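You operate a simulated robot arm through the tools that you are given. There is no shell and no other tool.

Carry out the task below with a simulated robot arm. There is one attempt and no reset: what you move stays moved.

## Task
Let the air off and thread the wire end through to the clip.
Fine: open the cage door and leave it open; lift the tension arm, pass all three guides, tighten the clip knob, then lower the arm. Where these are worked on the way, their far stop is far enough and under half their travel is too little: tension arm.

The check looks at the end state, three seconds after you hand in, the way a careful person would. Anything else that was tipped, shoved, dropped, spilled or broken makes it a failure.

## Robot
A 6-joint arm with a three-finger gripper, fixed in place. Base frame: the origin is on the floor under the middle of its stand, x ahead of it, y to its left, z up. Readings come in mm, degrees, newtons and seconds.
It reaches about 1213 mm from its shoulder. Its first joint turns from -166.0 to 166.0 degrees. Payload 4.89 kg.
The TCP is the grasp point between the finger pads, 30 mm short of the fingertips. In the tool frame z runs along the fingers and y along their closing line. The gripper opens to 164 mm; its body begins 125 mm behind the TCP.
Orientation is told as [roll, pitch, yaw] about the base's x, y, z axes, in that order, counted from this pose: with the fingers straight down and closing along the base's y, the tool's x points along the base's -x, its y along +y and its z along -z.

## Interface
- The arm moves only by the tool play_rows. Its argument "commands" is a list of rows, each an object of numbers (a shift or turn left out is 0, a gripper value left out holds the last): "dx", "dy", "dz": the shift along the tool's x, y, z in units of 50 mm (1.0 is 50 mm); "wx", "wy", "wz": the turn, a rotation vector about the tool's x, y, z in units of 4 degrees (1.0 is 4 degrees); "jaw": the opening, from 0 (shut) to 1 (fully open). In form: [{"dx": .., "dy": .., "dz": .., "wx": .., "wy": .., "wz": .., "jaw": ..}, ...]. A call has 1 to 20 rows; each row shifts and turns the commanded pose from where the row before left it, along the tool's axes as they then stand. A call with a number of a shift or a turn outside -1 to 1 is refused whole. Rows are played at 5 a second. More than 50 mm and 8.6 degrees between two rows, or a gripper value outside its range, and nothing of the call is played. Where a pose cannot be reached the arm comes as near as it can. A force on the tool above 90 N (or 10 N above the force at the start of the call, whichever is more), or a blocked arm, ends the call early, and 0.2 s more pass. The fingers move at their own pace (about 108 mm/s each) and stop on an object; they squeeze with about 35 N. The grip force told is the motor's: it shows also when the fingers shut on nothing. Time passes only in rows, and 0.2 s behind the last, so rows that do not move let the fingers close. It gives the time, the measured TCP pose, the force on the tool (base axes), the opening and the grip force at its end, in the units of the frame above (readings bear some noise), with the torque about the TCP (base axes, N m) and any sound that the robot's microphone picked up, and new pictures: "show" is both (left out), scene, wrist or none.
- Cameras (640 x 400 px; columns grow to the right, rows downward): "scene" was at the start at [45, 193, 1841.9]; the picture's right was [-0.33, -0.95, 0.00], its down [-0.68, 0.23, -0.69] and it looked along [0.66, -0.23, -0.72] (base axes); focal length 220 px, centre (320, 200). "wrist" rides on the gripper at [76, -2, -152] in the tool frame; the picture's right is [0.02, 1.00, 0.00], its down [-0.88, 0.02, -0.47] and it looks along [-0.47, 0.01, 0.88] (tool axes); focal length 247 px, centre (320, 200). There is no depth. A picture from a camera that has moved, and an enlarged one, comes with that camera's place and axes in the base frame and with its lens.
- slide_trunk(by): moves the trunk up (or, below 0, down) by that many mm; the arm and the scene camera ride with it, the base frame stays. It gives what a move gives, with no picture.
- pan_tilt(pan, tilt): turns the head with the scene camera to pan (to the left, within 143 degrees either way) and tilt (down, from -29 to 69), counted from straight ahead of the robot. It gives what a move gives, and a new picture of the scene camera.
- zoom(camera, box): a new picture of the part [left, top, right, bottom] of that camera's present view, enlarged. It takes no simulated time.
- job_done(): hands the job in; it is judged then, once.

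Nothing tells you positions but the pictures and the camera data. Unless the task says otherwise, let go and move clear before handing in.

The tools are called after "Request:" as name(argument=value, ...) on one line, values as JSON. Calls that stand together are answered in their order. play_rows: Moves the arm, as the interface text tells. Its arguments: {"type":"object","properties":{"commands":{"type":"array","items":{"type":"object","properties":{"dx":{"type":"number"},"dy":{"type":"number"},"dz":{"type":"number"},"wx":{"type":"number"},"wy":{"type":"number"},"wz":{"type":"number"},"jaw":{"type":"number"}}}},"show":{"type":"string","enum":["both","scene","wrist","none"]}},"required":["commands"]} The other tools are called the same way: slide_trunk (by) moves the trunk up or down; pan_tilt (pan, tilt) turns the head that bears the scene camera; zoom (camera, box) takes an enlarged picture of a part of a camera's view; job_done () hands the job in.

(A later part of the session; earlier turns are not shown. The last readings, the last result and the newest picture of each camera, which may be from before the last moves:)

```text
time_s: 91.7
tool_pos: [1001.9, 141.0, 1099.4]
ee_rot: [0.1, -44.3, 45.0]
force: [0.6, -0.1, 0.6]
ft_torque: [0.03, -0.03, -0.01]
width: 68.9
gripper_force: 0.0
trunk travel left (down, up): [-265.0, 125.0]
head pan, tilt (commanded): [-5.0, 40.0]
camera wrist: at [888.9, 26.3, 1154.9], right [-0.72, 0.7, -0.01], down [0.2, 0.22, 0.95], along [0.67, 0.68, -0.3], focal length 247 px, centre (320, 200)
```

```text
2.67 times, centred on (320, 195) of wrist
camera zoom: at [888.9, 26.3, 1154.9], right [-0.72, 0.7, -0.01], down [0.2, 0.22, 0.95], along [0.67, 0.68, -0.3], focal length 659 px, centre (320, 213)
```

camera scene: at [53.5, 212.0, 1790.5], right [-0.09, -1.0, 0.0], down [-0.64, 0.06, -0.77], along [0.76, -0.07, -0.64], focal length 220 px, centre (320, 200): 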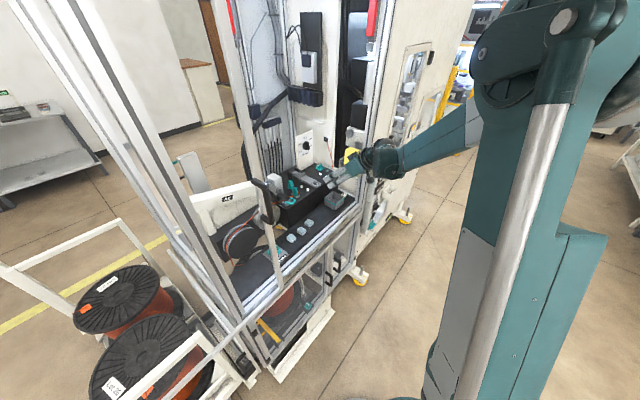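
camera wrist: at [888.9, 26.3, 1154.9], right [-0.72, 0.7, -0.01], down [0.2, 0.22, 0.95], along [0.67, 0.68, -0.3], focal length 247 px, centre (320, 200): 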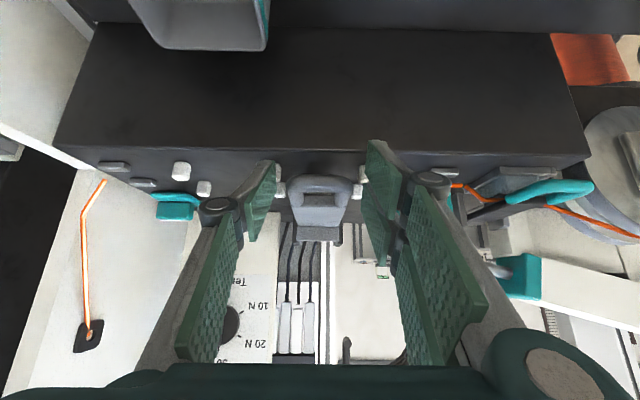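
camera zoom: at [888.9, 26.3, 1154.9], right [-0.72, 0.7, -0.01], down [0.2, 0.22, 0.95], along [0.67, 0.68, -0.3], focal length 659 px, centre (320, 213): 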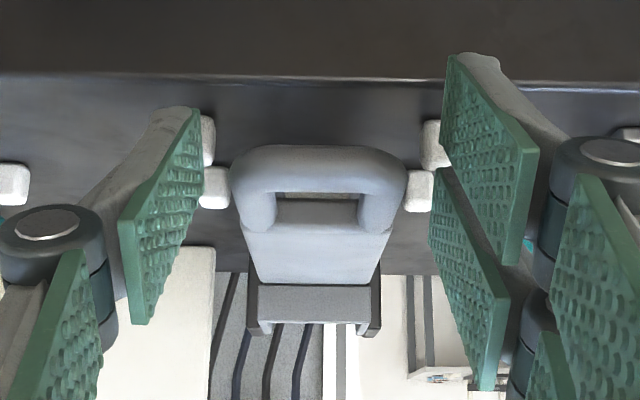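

Request:
play_rows(commands=[{"jaw": 0.2}, {}, {"jaw": 0}, {}, {}], show="wrist")

Request:
zoom(camera="wrist", box=[200, 120, 440, 270])

```text
time_s: 92.9
tool_pos: [1002.2, 140.3, 1099.3]
ee_rot: [0.3, -44.4, 44.9]
force: [4.1, -2.7, 2.1]
ft_torque: [0.07, -0.18, 0.62]
width: 47.1
gripper_force: 45.2
trunk travel left (down, up): [-265.0, 125.0]
head pan, tilt (commanded): [-5.0, 40.0]
camera wrist: at [889.0, 26.1, 1154.9], right [-0.72, 0.7, -0.01], down [0.2, 0.22, 0.95], along [0.67, 0.68, -0.3], focal length 247 px, centre (320, 200)
```

wrist: 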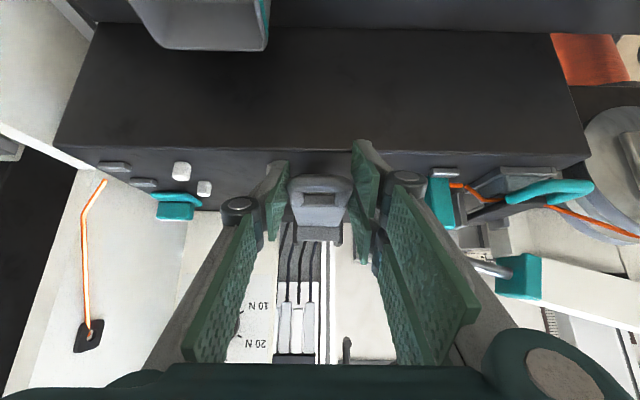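

```text
2.67 times, centred on (320, 195) of wrist
camera zoom: at [889.0, 26.1, 1154.9], right [-0.72, 0.7, -0.01], down [0.2, 0.22, 0.95], along [0.67, 0.68, -0.3], focal length 659 px, centre (320, 213)
```

zoom: 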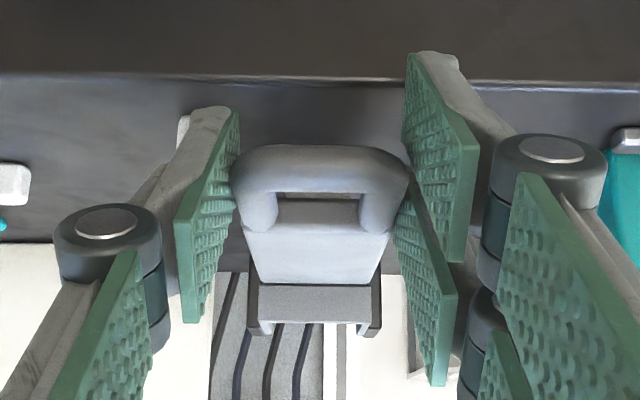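

Loop gripped (47 mm). I will lift a little to feel the motion.

Request:
play_rows(commands=[{"dz": -0.072, "dx": -0.07}, {"dz": -0.072, "dx": -0.07}, {"dz": -0.072, "dx": -0.07}, {}], show="wrist")

Request:
zoom(camera="wrist", box=[200, 120, 440, 270])

```text
time_s: 93.9
tool_pos: [1004.1, 141.3, 1114.3]
ee_rot: [0.2, -44.3, 44.8]
force: [-5.7, -1.3, -8.0]
ft_torque: [-1.18, 0.99, 0.74]
width: 47.2
gripper_force: 44.9
trunk travel left (down, up): [-265.0, 125.0]
head pan, tilt (commanded): [-5.0, 40.0]
camera wrist: at [889.8, 26.8, 1169.5], right [-0.72, 0.7, -0.01], down [0.2, 0.22, 0.95], along [0.67, 0.68, -0.3], focal length 247 px, centre (320, 200)
```

wrist: 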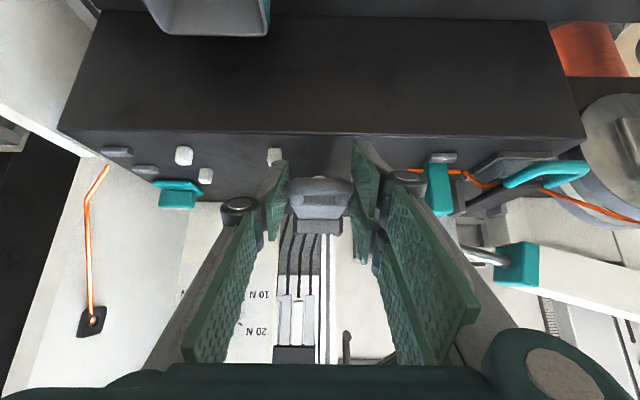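

```text
2.67 times, centred on (320, 195) of wrist
camera zoom: at [889.8, 26.8, 1169.5], right [-0.72, 0.7, -0.01], down [0.2, 0.22, 0.95], along [0.67, 0.68, -0.3], focal length 659 px, centre (320, 213)
```

zoom: 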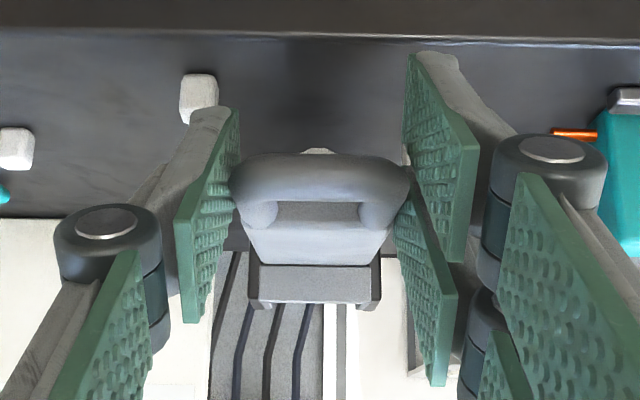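

The arm lifts easily about its rear hinge. I will follow the arc upward in steps.

Request:
play_rows(commands=[{"dz": -0.147, "dx": -0.195}, {"dz": -0.13, "dx": -0.207}, {"dz": -0.111, "dx": -0.217}, {"dz": -0.092, "dx": -0.226}, {}], show="wrist")

```text
time_s: 95.1
tool_pos: [1013.0, 149.7, 1160.5]
ee_rot: [0.2, -44.3, 44.8]
force: [6.6, -13.4, -5.6]
ft_torque: [-1.11, 0.73, -0.15]
width: 47.1
gripper_force: 44.9
trunk travel left (down, up): [-265.0, 125.0]
head pan, tilt (commanded): [-5.0, 40.0]
camera wrist: at [898.7, 36.0, 1216.4], right [-0.72, 0.7, -0.01], down [0.2, 0.22, 0.95], along [0.67, 0.68, -0.3], focal length 247 px, centre (320, 200)
```

wrist: 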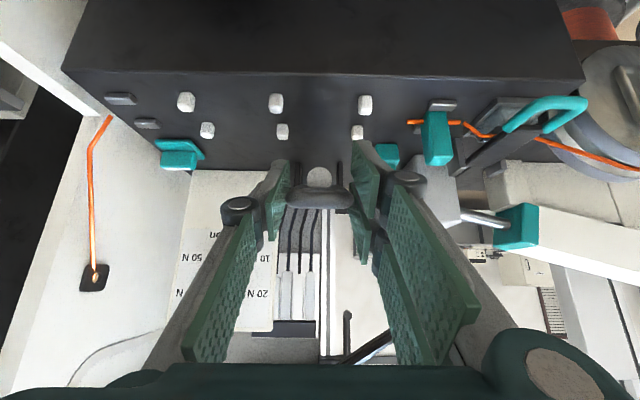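

Request:
play_rows(commands=[{"dz": -0.072, "dx": -0.233}, {"dz": -0.051, "dx": -0.239}, {"dz": -0.03, "dx": -0.242}, {"dz": -0.009, "dx": -0.244}, {}], show="wrist")

```text
time_s: 96.3
tool_pos: [1032.9, 170.9, 1201.9]
ee_rot: [0.2, -44.4, 44.7]
force: [-0.8, -21.7, 4.1]
ft_torque: [-0.93, 0.45, -0.3]
width: 47.5
gripper_force: 44.9
trunk travel left (down, up): [-265.0, 125.0]
head pan, tilt (commanded): [-5.0, 40.0]
camera wrist: at [918.9, 55.8, 1256.7], right [-0.72, 0.7, -0.01], down [0.2, 0.22, 0.95], along [0.67, 0.68, -0.3], focal length 247 px, centre (320, 200)
```

wrist: 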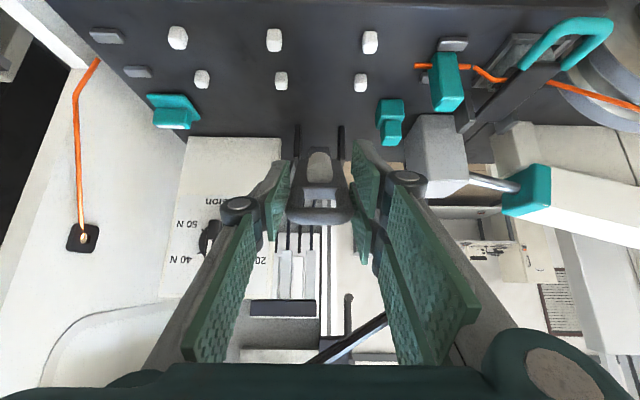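

Request:
play_rows(commands=[{"dz": 0.0125, "dx": -0.244}, {"dz": 0.0336, "dx": -0.242}, {"dz": 0.0545, "dx": -0.238}, {"dz": 0.075, "dx": -0.232}, {}], show="wrist")

```text
time_s: 97.5
tool_pos: [1061.5, 199.0, 1228.7]
ee_rot: [0.2, -44.4, 44.9]
force: [2.1, -23.2, 13.5]
ft_torque: [-0.65, 0.18, -0.09]
width: 47.5
gripper_force: 44.9
trunk travel left (down, up): [-265.0, 125.0]
head pan, tilt (commanded): [-5.0, 40.0]
camera wrist: at [947.6, 84.3, 1283.5], right [-0.72, 0.7, -0.01], down [0.2, 0.22, 0.95], along [0.67, 0.68, -0.3], focal length 247 px, centre (320, 200)
```

wrist: 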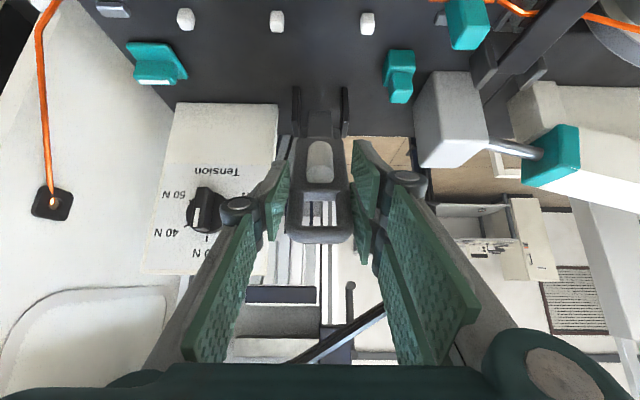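

Request:
play_rows(commands=[{"dz": 0.095, "dx": -0.223}, {"dz": 0.114, "dx": -0.214}, {"dz": 0.132, "dx": -0.204}, {}], show="wrist")

Request:
zoom(camera="scene", box=[270, 120, 390, 195])

```text
time_s: 98.5
tool_pos: [1086.9, 222.1, 1239.1]
ee_rot: [0.2, -44.3, 44.9]
force: [4.1, -18.0, 19.0]
ft_torque: [-0.53, -0.23, -0.3]
width: 47.5
gripper_force: 45.3
trunk travel left (down, up): [-265.0, 125.0]
head pan, tilt (commanded): [-5.0, 40.0]
camera wrist: at [972.4, 109.3, 1294.1], right [-0.72, 0.7, -0.01], down [0.2, 0.22, 0.95], along [0.67, 0.68, -0.3], focal length 247 px, centre (320, 200)
```

wrist: 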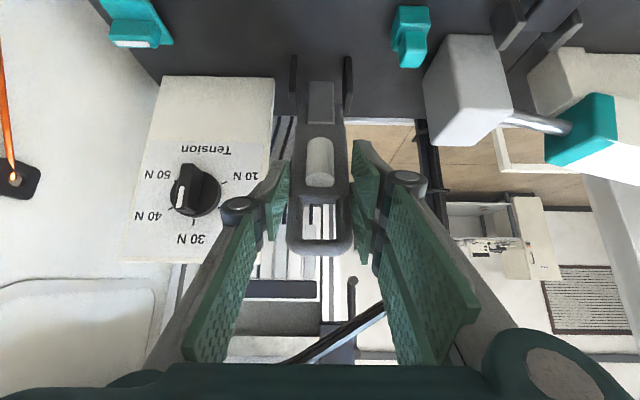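

```text
5.33 times, centred on (330, 158) of scene
camera zoom: at [52.6, 210.2, 1790.9], right [-0.09, -1.0, 0.0], down [-0.64, 0.06, -0.77], along [0.76, -0.07, -0.64], focal length 1173 px, centre (267, 427)
```

zoom: 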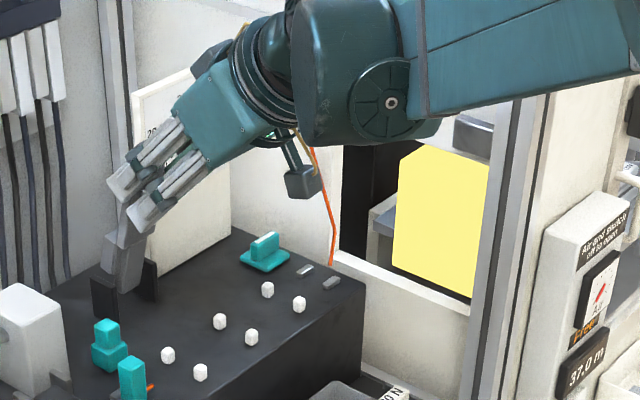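

Request:
play_rows(commands=[{"dz": 0.148, "dx": -0.192}, {"dz": 0.165, "dx": -0.177}, {"dz": 0.18, "dx": -0.162}, {}], show="wrist")

```text
time_s: 99.5
tool_pos: [1111.5, 248.2, 1239.2]
ee_rot: [0.2, -44.5, 44.7]
force: [10.0, -16.7, 21.6]
ft_torque: [-0.3, -0.39, -0.32]
width: 47.5
gripper_force: 45.4
trunk travel left (down, up): [-265.0, 125.0]
head pan, tilt (commanded): [-5.0, 40.0]
camera wrist: at [997.6, 134.5, 1294.3], right [-0.72, 0.7, -0.01], down [0.2, 0.22, 0.95], along [0.67, 0.68, -0.3], focal length 247 px, centre (320, 200)
```

wrist: 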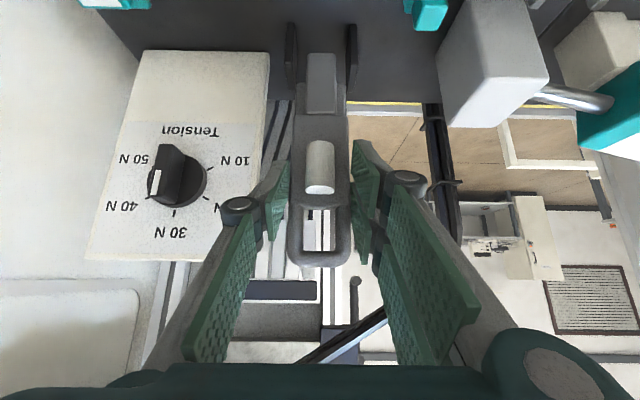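

Request:
play_rows(commands=[{"dz": 0.194, "dx": -0.146}, {"dz": 0.205, "dx": -0.129}, {}], show="wrist")

```text
time_s: 100.3
tool_pos: [1126.6, 264.1, 1235.7]
ee_rot: [0.1, -44.4, 44.8]
force: [-18.0, -36.2, 15.2]
ft_torque: [-0.58, 0.1, -0.29]
width: 47.5
gripper_force: 45.2
trunk travel left (down, up): [-265.0, 125.0]
head pan, tilt (commanded): [-5.0, 40.0]
camera wrist: at [1012.3, 149.3, 1291.1], right [-0.72, 0.7, -0.01], down [0.2, 0.22, 0.95], along [0.67, 0.68, -0.3], focal length 247 px, centre (320, 200)
```

wrist: 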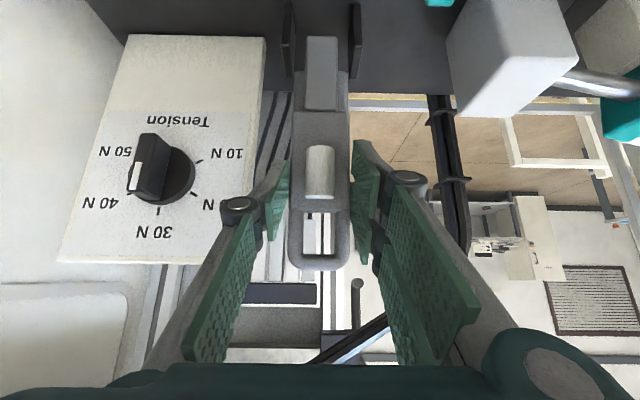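

The arm met its upper stop just past vertical, so it should rest there. I will open and back away, then check it stays.

Request:
play_rows(commands=[{"jaw": 0.45}, {}, {}, {"dz": -1}, {"dz": -1}, {"dz": -1}, {}], show="both")

Request:
zoom(camera="scene", box=[270, 120, 390, 195])

Request:
zoom(camera="wrist", box=[240, 60, 440, 185])

```text
time_s: 101.9
tool_pos: [1057.1, 192.4, 1341.8]
ee_rot: [0.1, -44.4, 44.9]
force: [-1.5, -1.0, 0.6]
ft_torque: [0.05, -0.03, -0.04]
width: 73.8
gripper_force: 0.1
trunk travel left (down, up): [-265.0, 125.0]
head pan, tilt (commanded): [-5.0, 40.0]
camera scene: at [52.4, 211.0, 1790.7], right [-0.09, -1.0, 0.0], down [-0.64, 0.06, -0.77], along [0.76, -0.07, -0.64], focal length 220 px, centre (320, 200)
camera wrist: at [941.8, 77.6, 1397.3], right [-0.72, 0.7, -0.01], down [0.2, 0.22, 0.95], along [0.67, 0.68, -0.3], focal length 247 px, centre (320, 200)
```

scene: 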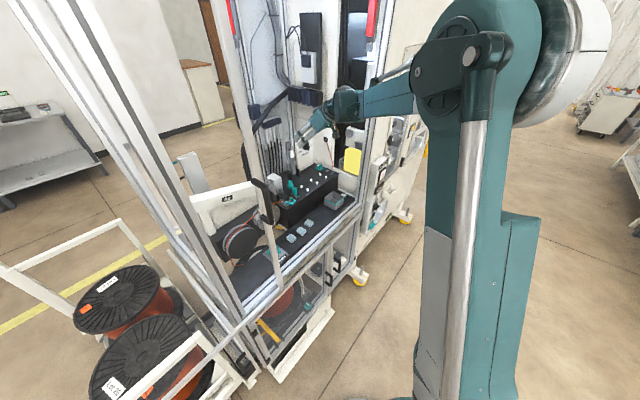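
wrist: 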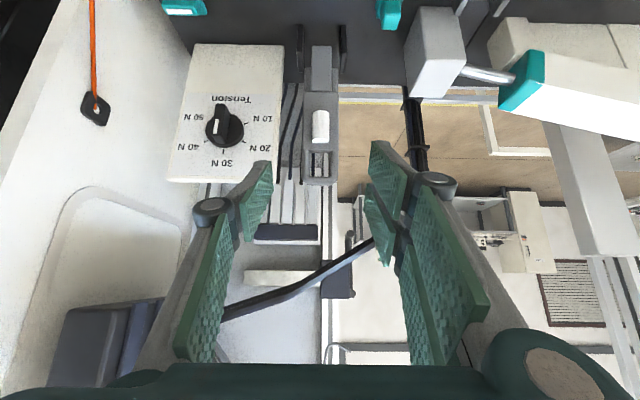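

```text
5.33 times, centred on (330, 158) of scene
camera zoom: at [52.4, 211.0, 1790.7], right [-0.09, -1.0, 0.0], down [-0.64, 0.06, -0.77], along [0.76, -0.07, -0.64], focal length 1173 px, centre (267, 427)
```

zoom: 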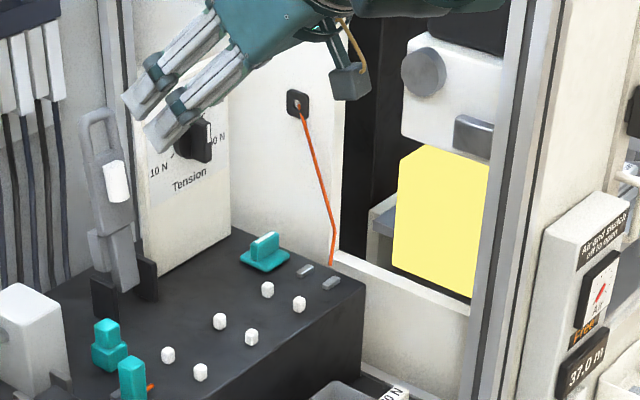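

```text
3.20 times, centred on (340, 122) of wrist
camera zoom: at [941.8, 77.6, 1397.3], right [-0.72, 0.7, -0.01], down [0.2, 0.22, 0.95], along [0.67, 0.68, -0.3], focal length 790 px, centre (256, 448)
```

zoom: 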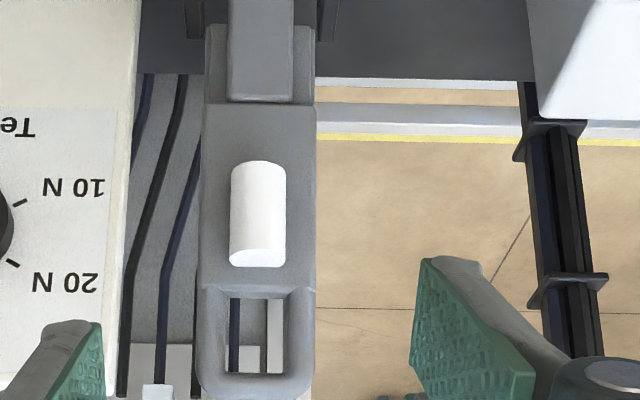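

The tension arm stays up by itself. Next is the wire end: the teal block is at about u≈500, v≈872 with its top near z≈1106. I will swing the gripper near vertical and move above it.

Request:
play_rows(commands=[{"wy": 1}, {"wy": 1}, {"wy": 1}, {"wy": 1}, {"wy": 1}, {"wy": 1}, {"wy": 1}, {"wy": 1}, {"wy": 0.6}, {"dy": 1}, {"dy": 1}, {"dy": 0.22, "jaw": 0.27}], show="both")

Request:
zoom(camera="wrist", box=[220, 80, 420, 205])

```text
time_s: 104.5
tool_pos: [973.7, 272.2, 1342.4]
ee_rot: [0.1, -9.9, 45.0]
force: [-0.9, 1.9, 0.1]
ft_torque: [-0.17, -0.26, -0.04]
width: 44.3
gripper_force: 0.0
trunk travel left (down, up): [-265.0, 125.0]
head pan, tilt (commanded): [-5.0, 40.0]
camera scene: at [52.1, 212.6, 1790.6], right [-0.09, -1.0, 0.0], down [-0.64, 0.06, -0.77], along [0.76, -0.07, -0.64], focal length 220 px, centre (320, 200)
camera wrist: at [902.0, 199.8, 1480.0], right [-0.72, 0.69, 0.0], down [0.54, 0.57, 0.62], along [0.43, 0.45, -0.79], focal length 247 px, centre (320, 200)
```

scene: 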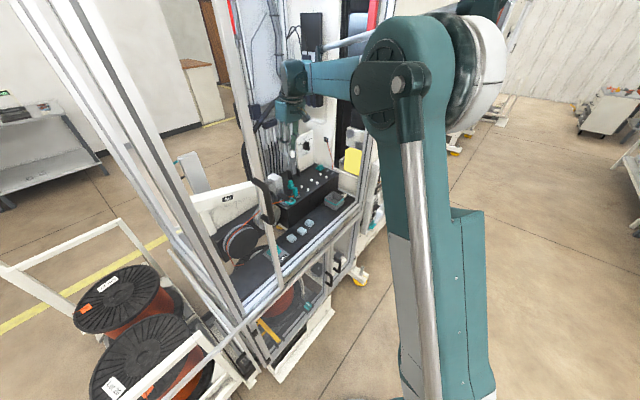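
wrist: 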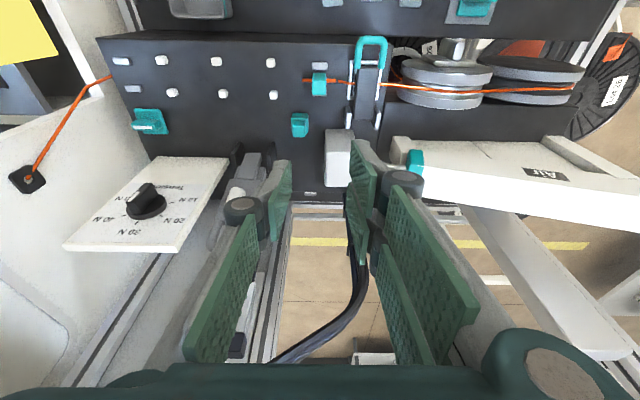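

```text
3.20 times, centred on (320, 142) of wrist
camera zoom: at [902.0, 199.8, 1480.0], right [-0.72, 0.69, 0.0], down [0.54, 0.57, 0.62], along [0.43, 0.45, -0.79], focal length 790 px, centre (320, 384)
```

zoom: 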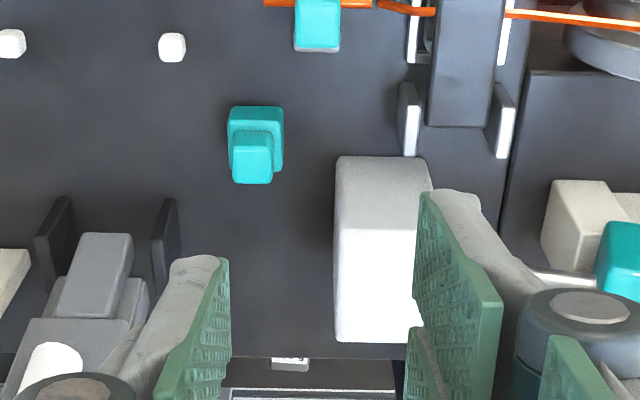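

Request:
zoom(camera="wrist", box=[260, 40, 420, 140])

Request:
zoom(camera="scene", box=[270, 160, 350, 210])

```text
4.00 times, centred on (340, 90) of wrist
camera zoom: at [902.0, 199.8, 1480.0], right [-0.72, 0.69, 0.0], down [0.54, 0.57, 0.62], along [0.43, 0.45, -0.79], focal length 988 px, centre (240, 640)
```

zoom: 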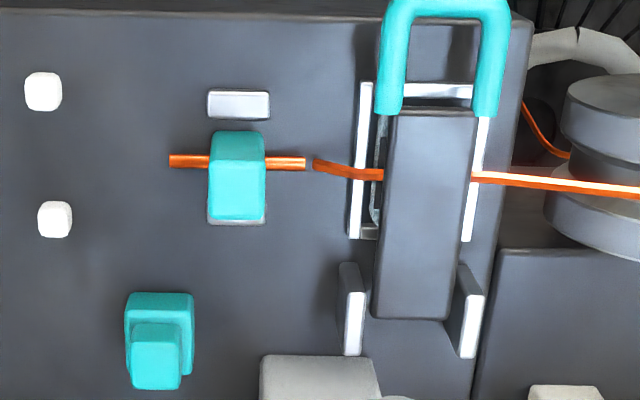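

```text
8.00 times, centred on (310, 185) of scene
camera zoom: at [52.1, 212.6, 1790.6], right [-0.09, -1.0, 0.0], down [-0.64, 0.06, -0.77], along [0.76, -0.07, -0.64], focal length 1760 px, centre (400, 320)
```

zoom: 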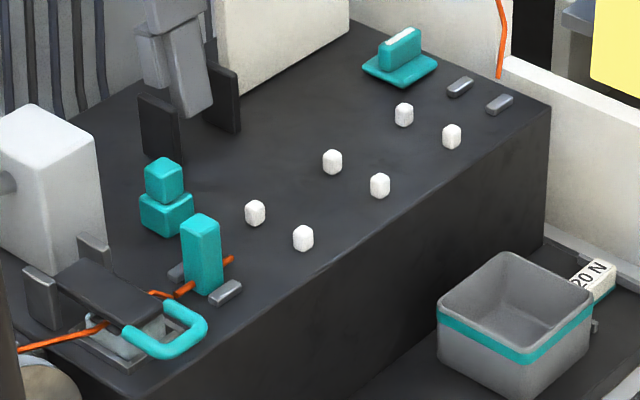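

The block is 20 mm square, top at z≈1103, standing on the guide line v≈871. I will come down over it, pausing above.

Request:
play_rows(commands=[{"dz": 0.9, "dx": 0.25}, {"dz": 0.9, "dx": 0.25}, {"dz": 0.9, "dx": 0.25}, {"dz": 0.8, "dx": 0.15}, {}], show="wrist")

Request:
zoom(camera="wrist", box=[220, 90, 420, 215])

Request:
zoom(camera="scene", box=[260, 150, 340, 200])

```text
time_s: 105.7
tool_pos: [966.5, 261.5, 1159.1]
ee_rot: [0.1, -9.9, 45.0]
force: [1.0, 0.1, -0.7]
ft_torque: [-0.01, 0.05, 0.0]
width: 44.3
gripper_force: 0.1
trunk travel left (down, up): [-265.0, 125.0]
head pan, tilt (commanded): [-5.0, 40.0]
camera wrist: at [894.6, 188.6, 1297.3], right [-0.72, 0.69, 0.0], down [0.54, 0.57, 0.62], along [0.43, 0.45, -0.79], focal length 247 px, centre (320, 200)
```

wrist: 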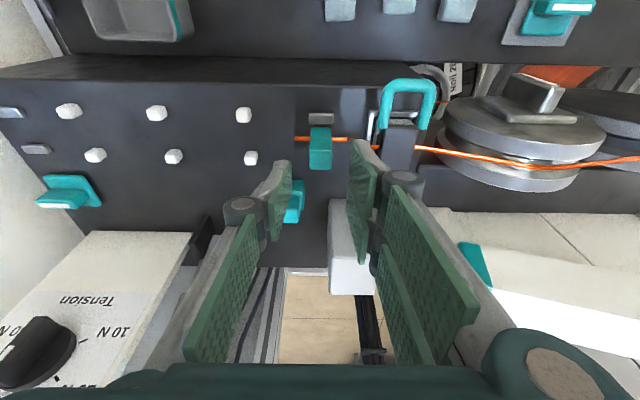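

```text
3.20 times, centred on (320, 152) of wrist
camera zoom: at [894.6, 188.6, 1297.3], right [-0.72, 0.69, 0.0], down [0.54, 0.57, 0.62], along [0.43, 0.45, -0.79], focal length 790 px, centre (320, 352)
```

zoom: 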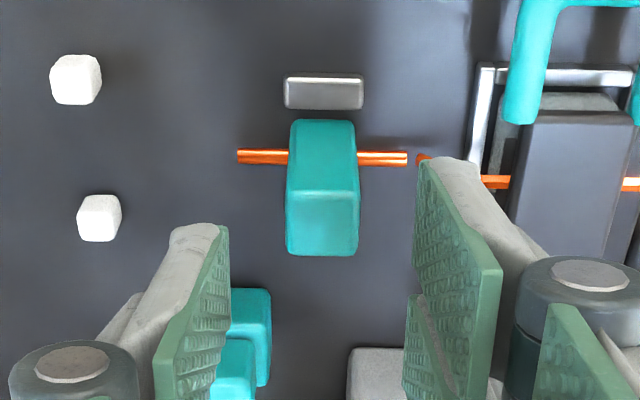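

```text
8.00 times, centred on (300, 175) of scene
camera zoom: at [54.2, 211.9, 1790.6], right [-0.09, -1.0, 0.0], down [-0.64, 0.06, -0.77], along [0.76, -0.07, -0.64], focal length 1760 px, centre (480, 400)
```

zoom: 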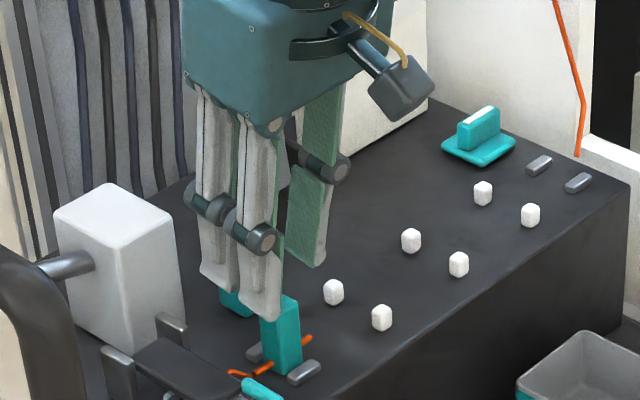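

Aligned. Lowering over the block and closing.

Request:
play_rows(commands=[{"dz": 0.6, "dx": 0.1}, {"dz": 0.57, "dx": 0.08}, {}, {"jaw": 0}, {}, {}, {}], show="wrist")

Request:
zoom(camera="wrist", box=[220, 90, 420, 215])

Request:
zoom(camera="scene", box=[260, 150, 340, 200])

```text
time_s: 107.3
tool_pos: [966.6, 261.9, 1101.7]
ee_rot: [0.1, -9.9, 45.0]
force: [0.0, 0.0, -0.6]
ft_torque: [0.01, 0.03, 0.0]
width: 19.1
gripper_force: 35.0
trunk travel left (down, up): [-265.0, 125.0]
head pan, tilt (commanded): [-5.0, 40.0]
camera wrist: at [895.0, 189.9, 1238.1], right [-0.72, 0.69, 0.0], down [0.54, 0.57, 0.62], along [0.43, 0.45, -0.79], focal length 247 px, centre (320, 200)
```

wrist: 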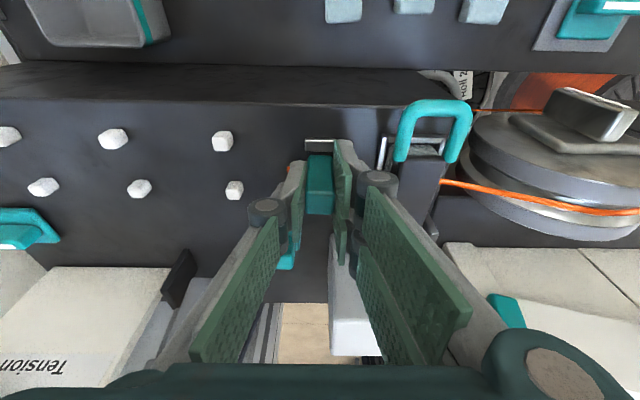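

```text
3.20 times, centred on (320, 152) of wrist
camera zoom: at [895.0, 189.9, 1238.1], right [-0.72, 0.69, 0.0], down [0.54, 0.57, 0.62], along [0.43, 0.45, -0.79], focal length 790 px, centre (320, 352)
```

zoom: 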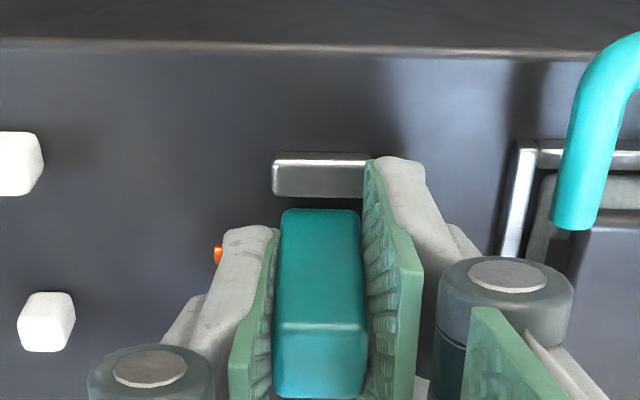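

```text
8.00 times, centred on (300, 175) of scene
camera zoom: at [53.6, 211.8, 1790.6], right [-0.09, -1.0, 0.0], down [-0.64, 0.06, -0.77], along [0.76, -0.07, -0.64], focal length 1760 px, centre (480, 400)
```

zoom: 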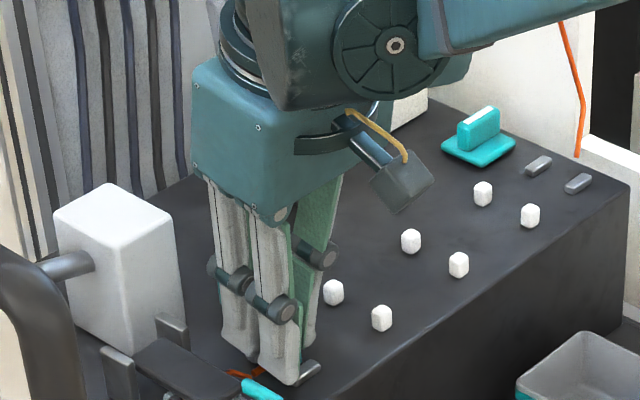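

The block is firmly gripped with no side load. I will lift 1 mm and slide it toward the guides, first 10 mm to feel the pull.

Request:
play_rows(commands=[{"dz": -0.02}, {"dy": -0.1}, {"dy": -0.1}, {}], show="wrist")

Request:
zoom(camera="wrist", box=[220, 90, 420, 215])

Request:
zoom(camera="scene", box=[240, 170, 340, 232])

```text
time_s: 108.3
tool_pos: [973.2, 254.8, 1102.3]
ee_rot: [0.1, -9.8, 44.9]
force: [-0.4, 0.3, -0.1]
ft_torque: [-0.01, 0.01, -0.04]
width: 19.4
gripper_force: 34.8
trunk travel left (down, up): [-265.0, 125.0]
head pan, tilt (commanded): [-5.0, 40.0]
camera wrist: at [902.0, 182.6, 1239.3], right [-0.72, 0.69, 0.0], down [0.54, 0.57, 0.62], along [0.43, 0.45, -0.79], focal length 247 px, centre (320, 200)
```

wrist: 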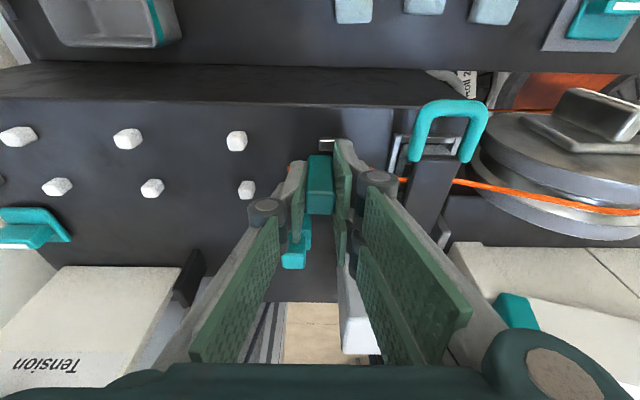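

```text
3.20 times, centred on (320, 152) of wrist
camera zoom: at [902.0, 182.6, 1239.3], right [-0.72, 0.69, 0.0], down [0.54, 0.57, 0.62], along [0.43, 0.45, -0.79], focal length 790 px, centre (320, 352)
```

zoom: 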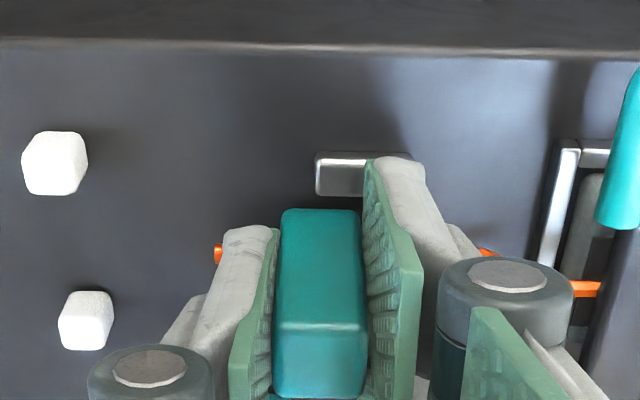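

```text
6.40 times, centred on (290, 201) of scene
camera zoom: at [53.8, 211.8, 1790.6], right [-0.09, -1.0, 0.0], down [-0.64, 0.06, -0.77], along [0.76, -0.07, -0.64], focal length 1408 px, centre (512, 194)
```

zoom: 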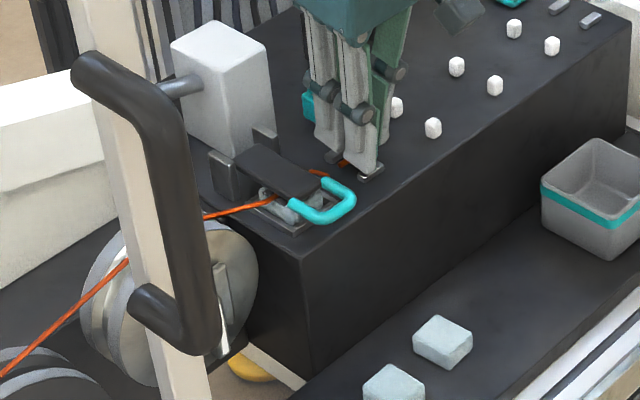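

It moves freely with the wire following. I will bring it just short of guide 1 and check the alignment with the peg gap.

Request:
play_rows(commands=[{"dy": -0.3}, {"dy": -0.25}, {}], show="wrist")

Request:
zoom(camera="wrist", box=[240, 110, 360, 185])

Request:
zoom(camera="scene", box=[270, 150, 350, 200])

```text
time_s: 109.1
tool_pos: [993.4, 234.8, 1102.7]
ee_rot: [0.2, -9.9, 45.0]
force: [-0.7, 0.3, -0.8]
ft_torque: [0.02, 0.03, -0.02]
width: 19.3
gripper_force: 35.2
trunk travel left (down, up): [-265.0, 125.0]
head pan, tilt (commanded): [-5.0, 40.0]
camera wrist: at [921.7, 162.6, 1239.3], right [-0.72, 0.69, 0.0], down [0.54, 0.57, 0.62], along [0.43, 0.45, -0.79], focal length 247 px, centre (320, 200)
```

wrist: 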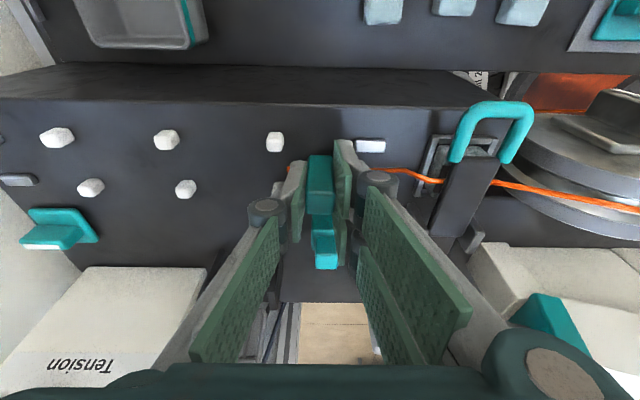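

```text
5.33 times, centred on (300, 148) of wrist
camera zoom: at [921.7, 162.6, 1239.3], right [-0.72, 0.69, 0.0], down [0.54, 0.57, 0.62], along [0.43, 0.45, -0.79], focal length 1317 px, centre (427, 480)
```

zoom: 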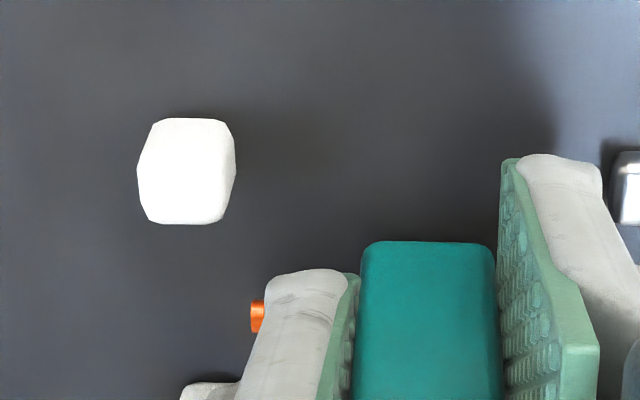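

```text
8.00 times, centred on (310, 175) of scene
camera zoom: at [54.0, 211.7, 1790.6], right [-0.09, -1.0, 0.0], down [-0.64, 0.06, -0.77], along [0.76, -0.07, -0.64], focal length 1760 px, centre (400, 400)
```

zoom: 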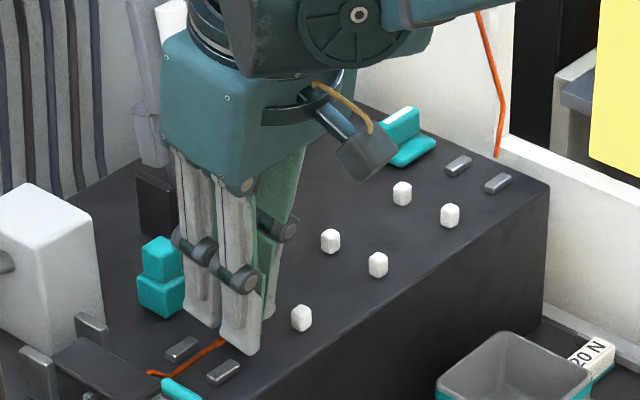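

The block sits on the guide centre line. I will pass guide 1 slowly, watching the force.

Request:
play_rows(commands=[{"dy": -0.2}, {"dy": -0.2}, {"dy": -0.2}, {}], show="wrist")

Request:
zoom(camera="wrist", box=[240, 110, 400, 210])

Request:
zoom(camera="scene", box=[270, 150, 350, 200])

```text
time_s: 110.1
tool_pos: [1013.3, 213.6, 1103.3]
ee_rot: [0.1, -9.9, 45.1]
force: [0.4, -0.1, -0.4]
ft_torque: [0.01, 0.03, 0.02]
width: 19.6
gripper_force: 35.3
trunk travel left (down, up): [-265.0, 125.0]
head pan, tilt (commanded): [-5.0, 40.0]
camera wrist: at [942.5, 141.1, 1239.7], right [-0.72, 0.69, 0.0], down [0.54, 0.57, 0.62], along [0.43, 0.45, -0.79], focal length 247 px, centre (320, 200)
```

wrist: 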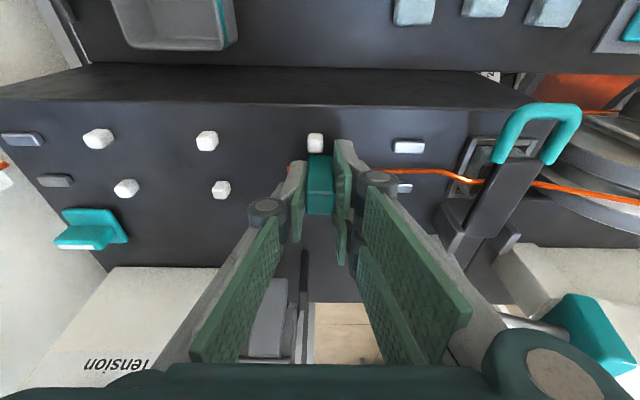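

```text
4.00 times, centred on (320, 160) of wrist
camera zoom: at [942.5, 141.1, 1239.7], right [-0.72, 0.69, 0.0], down [0.54, 0.57, 0.62], along [0.43, 0.45, -0.79], focal length 988 px, centre (320, 360)
```

zoom: 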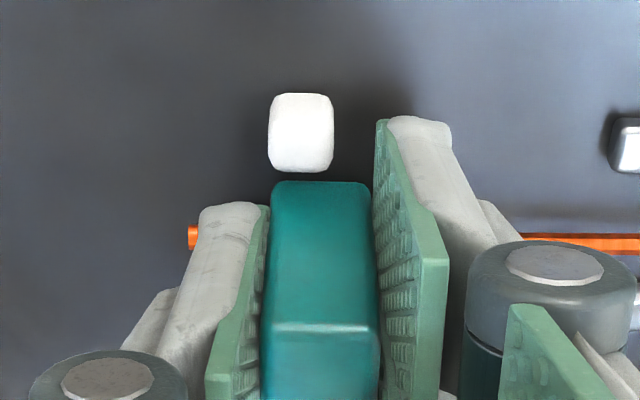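

```text
8.00 times, centred on (310, 175) of scene
camera zoom: at [53.8, 211.7, 1790.6], right [-0.09, -1.0, 0.0], down [-0.64, 0.06, -0.77], along [0.76, -0.07, -0.64], focal length 1760 px, centre (400, 400)
```

zoom: 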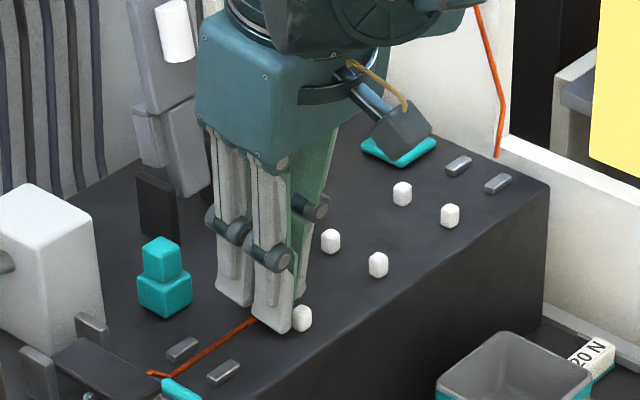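

Block is between the guide-1 pegs with no contact. Continuing, watching the trailing fingers pass over the pegs.

Request:
play_rows(commands=[{"dy": -0.2}, {"dy": -0.2}, {"dy": -0.2}, {"dy": -0.2}, {}], show="wrist")

Request:
zoom(camera="scene", box=[270, 150, 350, 200])

```text
time_s: 111.3
tool_pos: [1040.7, 190.3, 1103.7]
ee_rot: [0.2, -9.9, 45.0]
force: [-65.1, 39.6, -23.4]
ft_torque: [0.91, 0.89, -0.9]
width: 74.4
gripper_force: 34.7
trunk travel left (down, up): [-265.0, 125.0]
head pan, tilt (commanded): [-5.0, 40.0]
camera wrist: at [969.1, 117.2, 1240.8], right [-0.72, 0.69, 0.0], down [0.54, 0.57, 0.62], along [0.43, 0.44, -0.79], focal length 247 px, centre (320, 200)
```

wrist: 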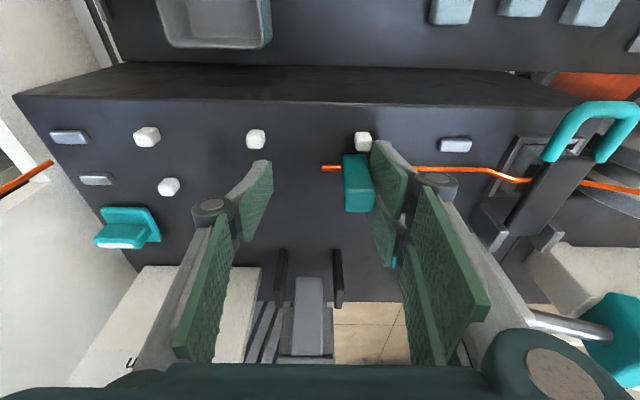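

```text
8.00 times, centred on (310, 175) of scene
camera zoom: at [51.1, 214.6, 1790.2], right [-0.09, -1.0, 0.0], down [-0.64, 0.05, -0.77], along [0.76, -0.07, -0.64], focal length 1760 px, centre (400, 400)
```

zoom: 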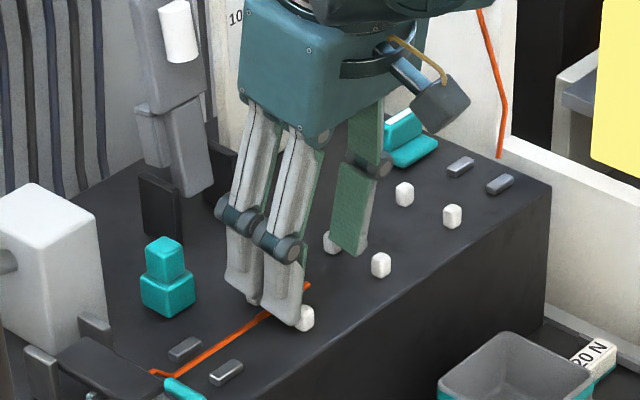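

The trailing pair of fingers caught on the guide-1 pegs and was pushed open; the block stands just past guide 1. I will open the jaws, check, and re-grip the block higher.

Request:
play_rows(commands=[{"jaw": 0.52}, {}, {}], show="wrist")

Request:
zoom(camera="wrist", box=[260, 110, 420, 210])

Request:
zoom(camera="scene", box=[280, 160, 340, 198])

```text
time_s: 112.1
tool_pos: [1044.5, 185.9, 1102.8]
ee_rot: [0.1, -9.9, 44.9]
force: [0.6, 0.2, -0.8]
ft_torque: [-0.01, 0.06, 0.0]
width: 85.3
gripper_force: 0.1
trunk travel left (down, up): [-265.0, 125.0]
head pan, tilt (commanded): [-5.0, 40.0]
camera wrist: at [971.6, 113.4, 1240.0], right [-0.72, 0.69, 0.0], down [0.54, 0.57, 0.62], along [0.43, 0.44, -0.79], focal length 247 px, centre (320, 200)
```

wrist: 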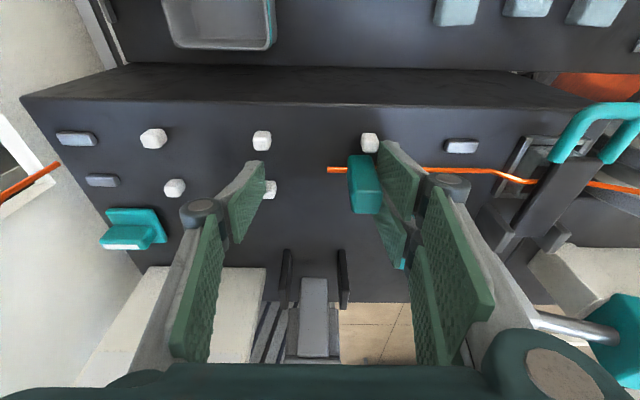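

```text
4.00 times, centred on (340, 160) of wrist
camera zoom: at [971.6, 113.4, 1240.0], right [-0.72, 0.69, 0.0], down [0.54, 0.57, 0.62], along [0.43, 0.44, -0.79], focal length 988 px, centre (240, 360)
```

zoom: 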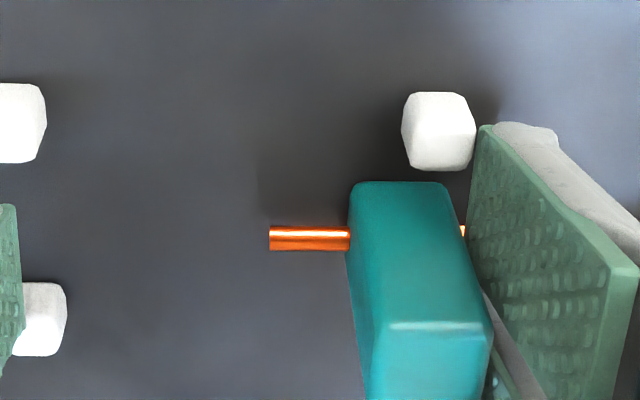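

```text
10.53 times, centred on (310, 179) of scene
camera zoom: at [53.7, 211.7, 1790.6], right [-0.09, -1.0, 0.0], down [-0.64, 0.06, -0.77], along [0.76, -0.07, -0.64], focal length 2316 px, centre (425, 421)
```

zoom: 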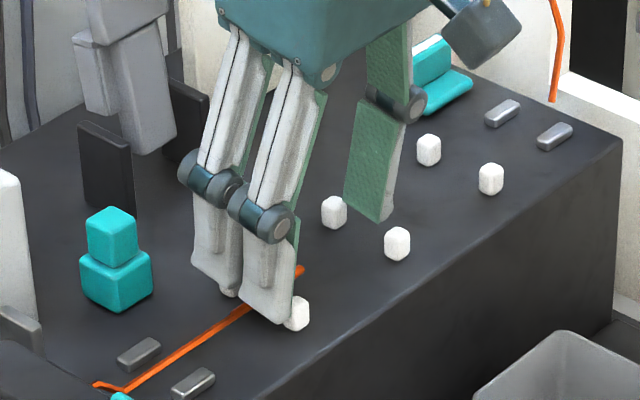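

The block still stands upright between the guide-1 pegs. I will raise the fingers 12 mm, centre over it and re-grip.

Request:
play_rows(commands=[{"dz": -0.25, "dx": -0.04}, {"dy": 0.35}, {"dy": 0.32}, {}], show="wrist")

Request:
zoom(camera="wrist", box=[240, 110, 400, 210])

```text
time_s: 113.1
tool_pos: [1017.9, 209.5, 1115.5]
ee_rot: [0.2, -9.8, 45.0]
force: [0.0, 1.0, 0.1]
ft_torque: [-0.05, -0.02, -0.01]
width: 85.3
gripper_force: 0.0
trunk travel left (down, up): [-265.0, 125.0]
head pan, tilt (commanded): [-5.0, 40.0]
camera wrist: at [946.2, 137.5, 1252.4], right [-0.72, 0.69, 0.0], down [0.54, 0.57, 0.62], along [0.43, 0.45, -0.79], focal length 247 px, centre (320, 200)
```

wrist: 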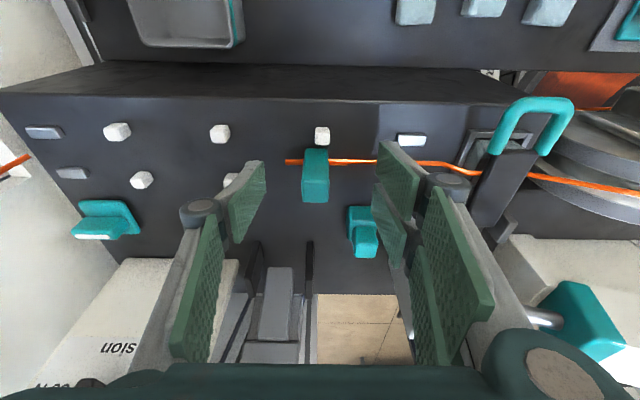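

```text
4.00 times, centred on (320, 160) of wrist
camera zoom: at [946.2, 137.5, 1252.4], right [-0.72, 0.69, 0.0], down [0.54, 0.57, 0.62], along [0.43, 0.45, -0.79], focal length 988 px, centre (320, 360)
```

zoom: 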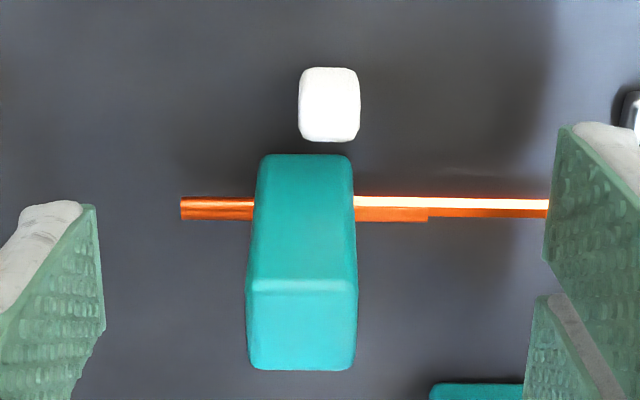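

Request:
play_rows(commands=[{"dy": -0.08}, {"jaw": 0.25}, {}, {"jaw": 0}, {}, {}], show="wrist")

Request:
zoom(camera="wrist", box=[240, 110, 400, 210])

Request:
zoom(camera="scene", box=[280, 160, 340, 198])

```text
time_s: 114.5
tool_pos: [1022.5, 208.0, 1116.2]
ee_rot: [0.1, -9.9, 45.0]
force: [-0.6, -0.5, -0.4]
ft_torque: [0.0, -0.01, 0.02]
width: 19.4
gripper_force: 35.1
trunk travel left (down, up): [-265.0, 125.0]
head pan, tilt (commanded): [-5.0, 40.0]
camera wrist: at [950.0, 134.3, 1252.5], right [-0.72, 0.69, 0.0], down [0.54, 0.57, 0.62], along [0.43, 0.45, -0.79], focal length 247 px, centre (320, 200)
```

wrist: 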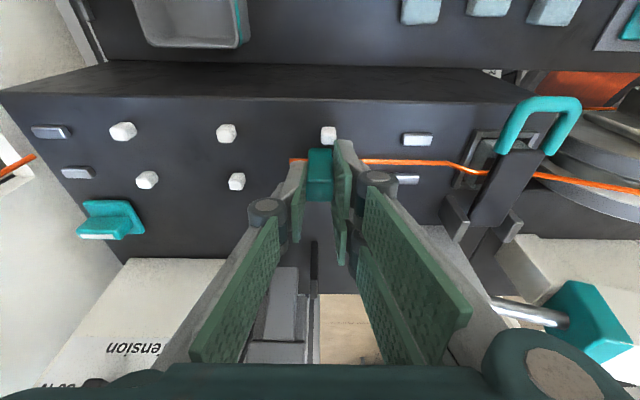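

```text
4.00 times, centred on (320, 160) of wrist
camera zoom: at [950.0, 134.3, 1252.5], right [-0.72, 0.69, 0.0], down [0.54, 0.57, 0.62], along [0.43, 0.45, -0.79], focal length 988 px, centre (320, 360)
```

zoom: 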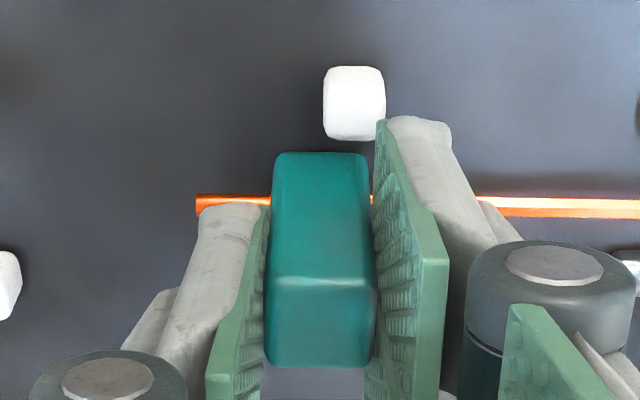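

```text
10.53 times, centred on (310, 179) of scene
camera zoom: at [53.6, 211.8, 1790.6], right [-0.09, -1.0, 0.0], down [-0.64, 0.06, -0.77], along [0.76, -0.07, -0.64], focal length 2316 px, centre (425, 421)
```

zoom: 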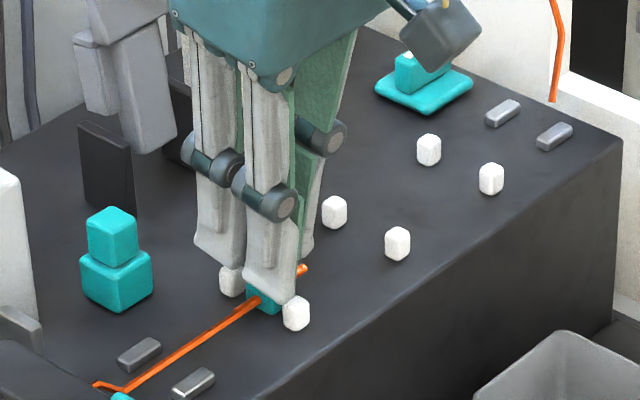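

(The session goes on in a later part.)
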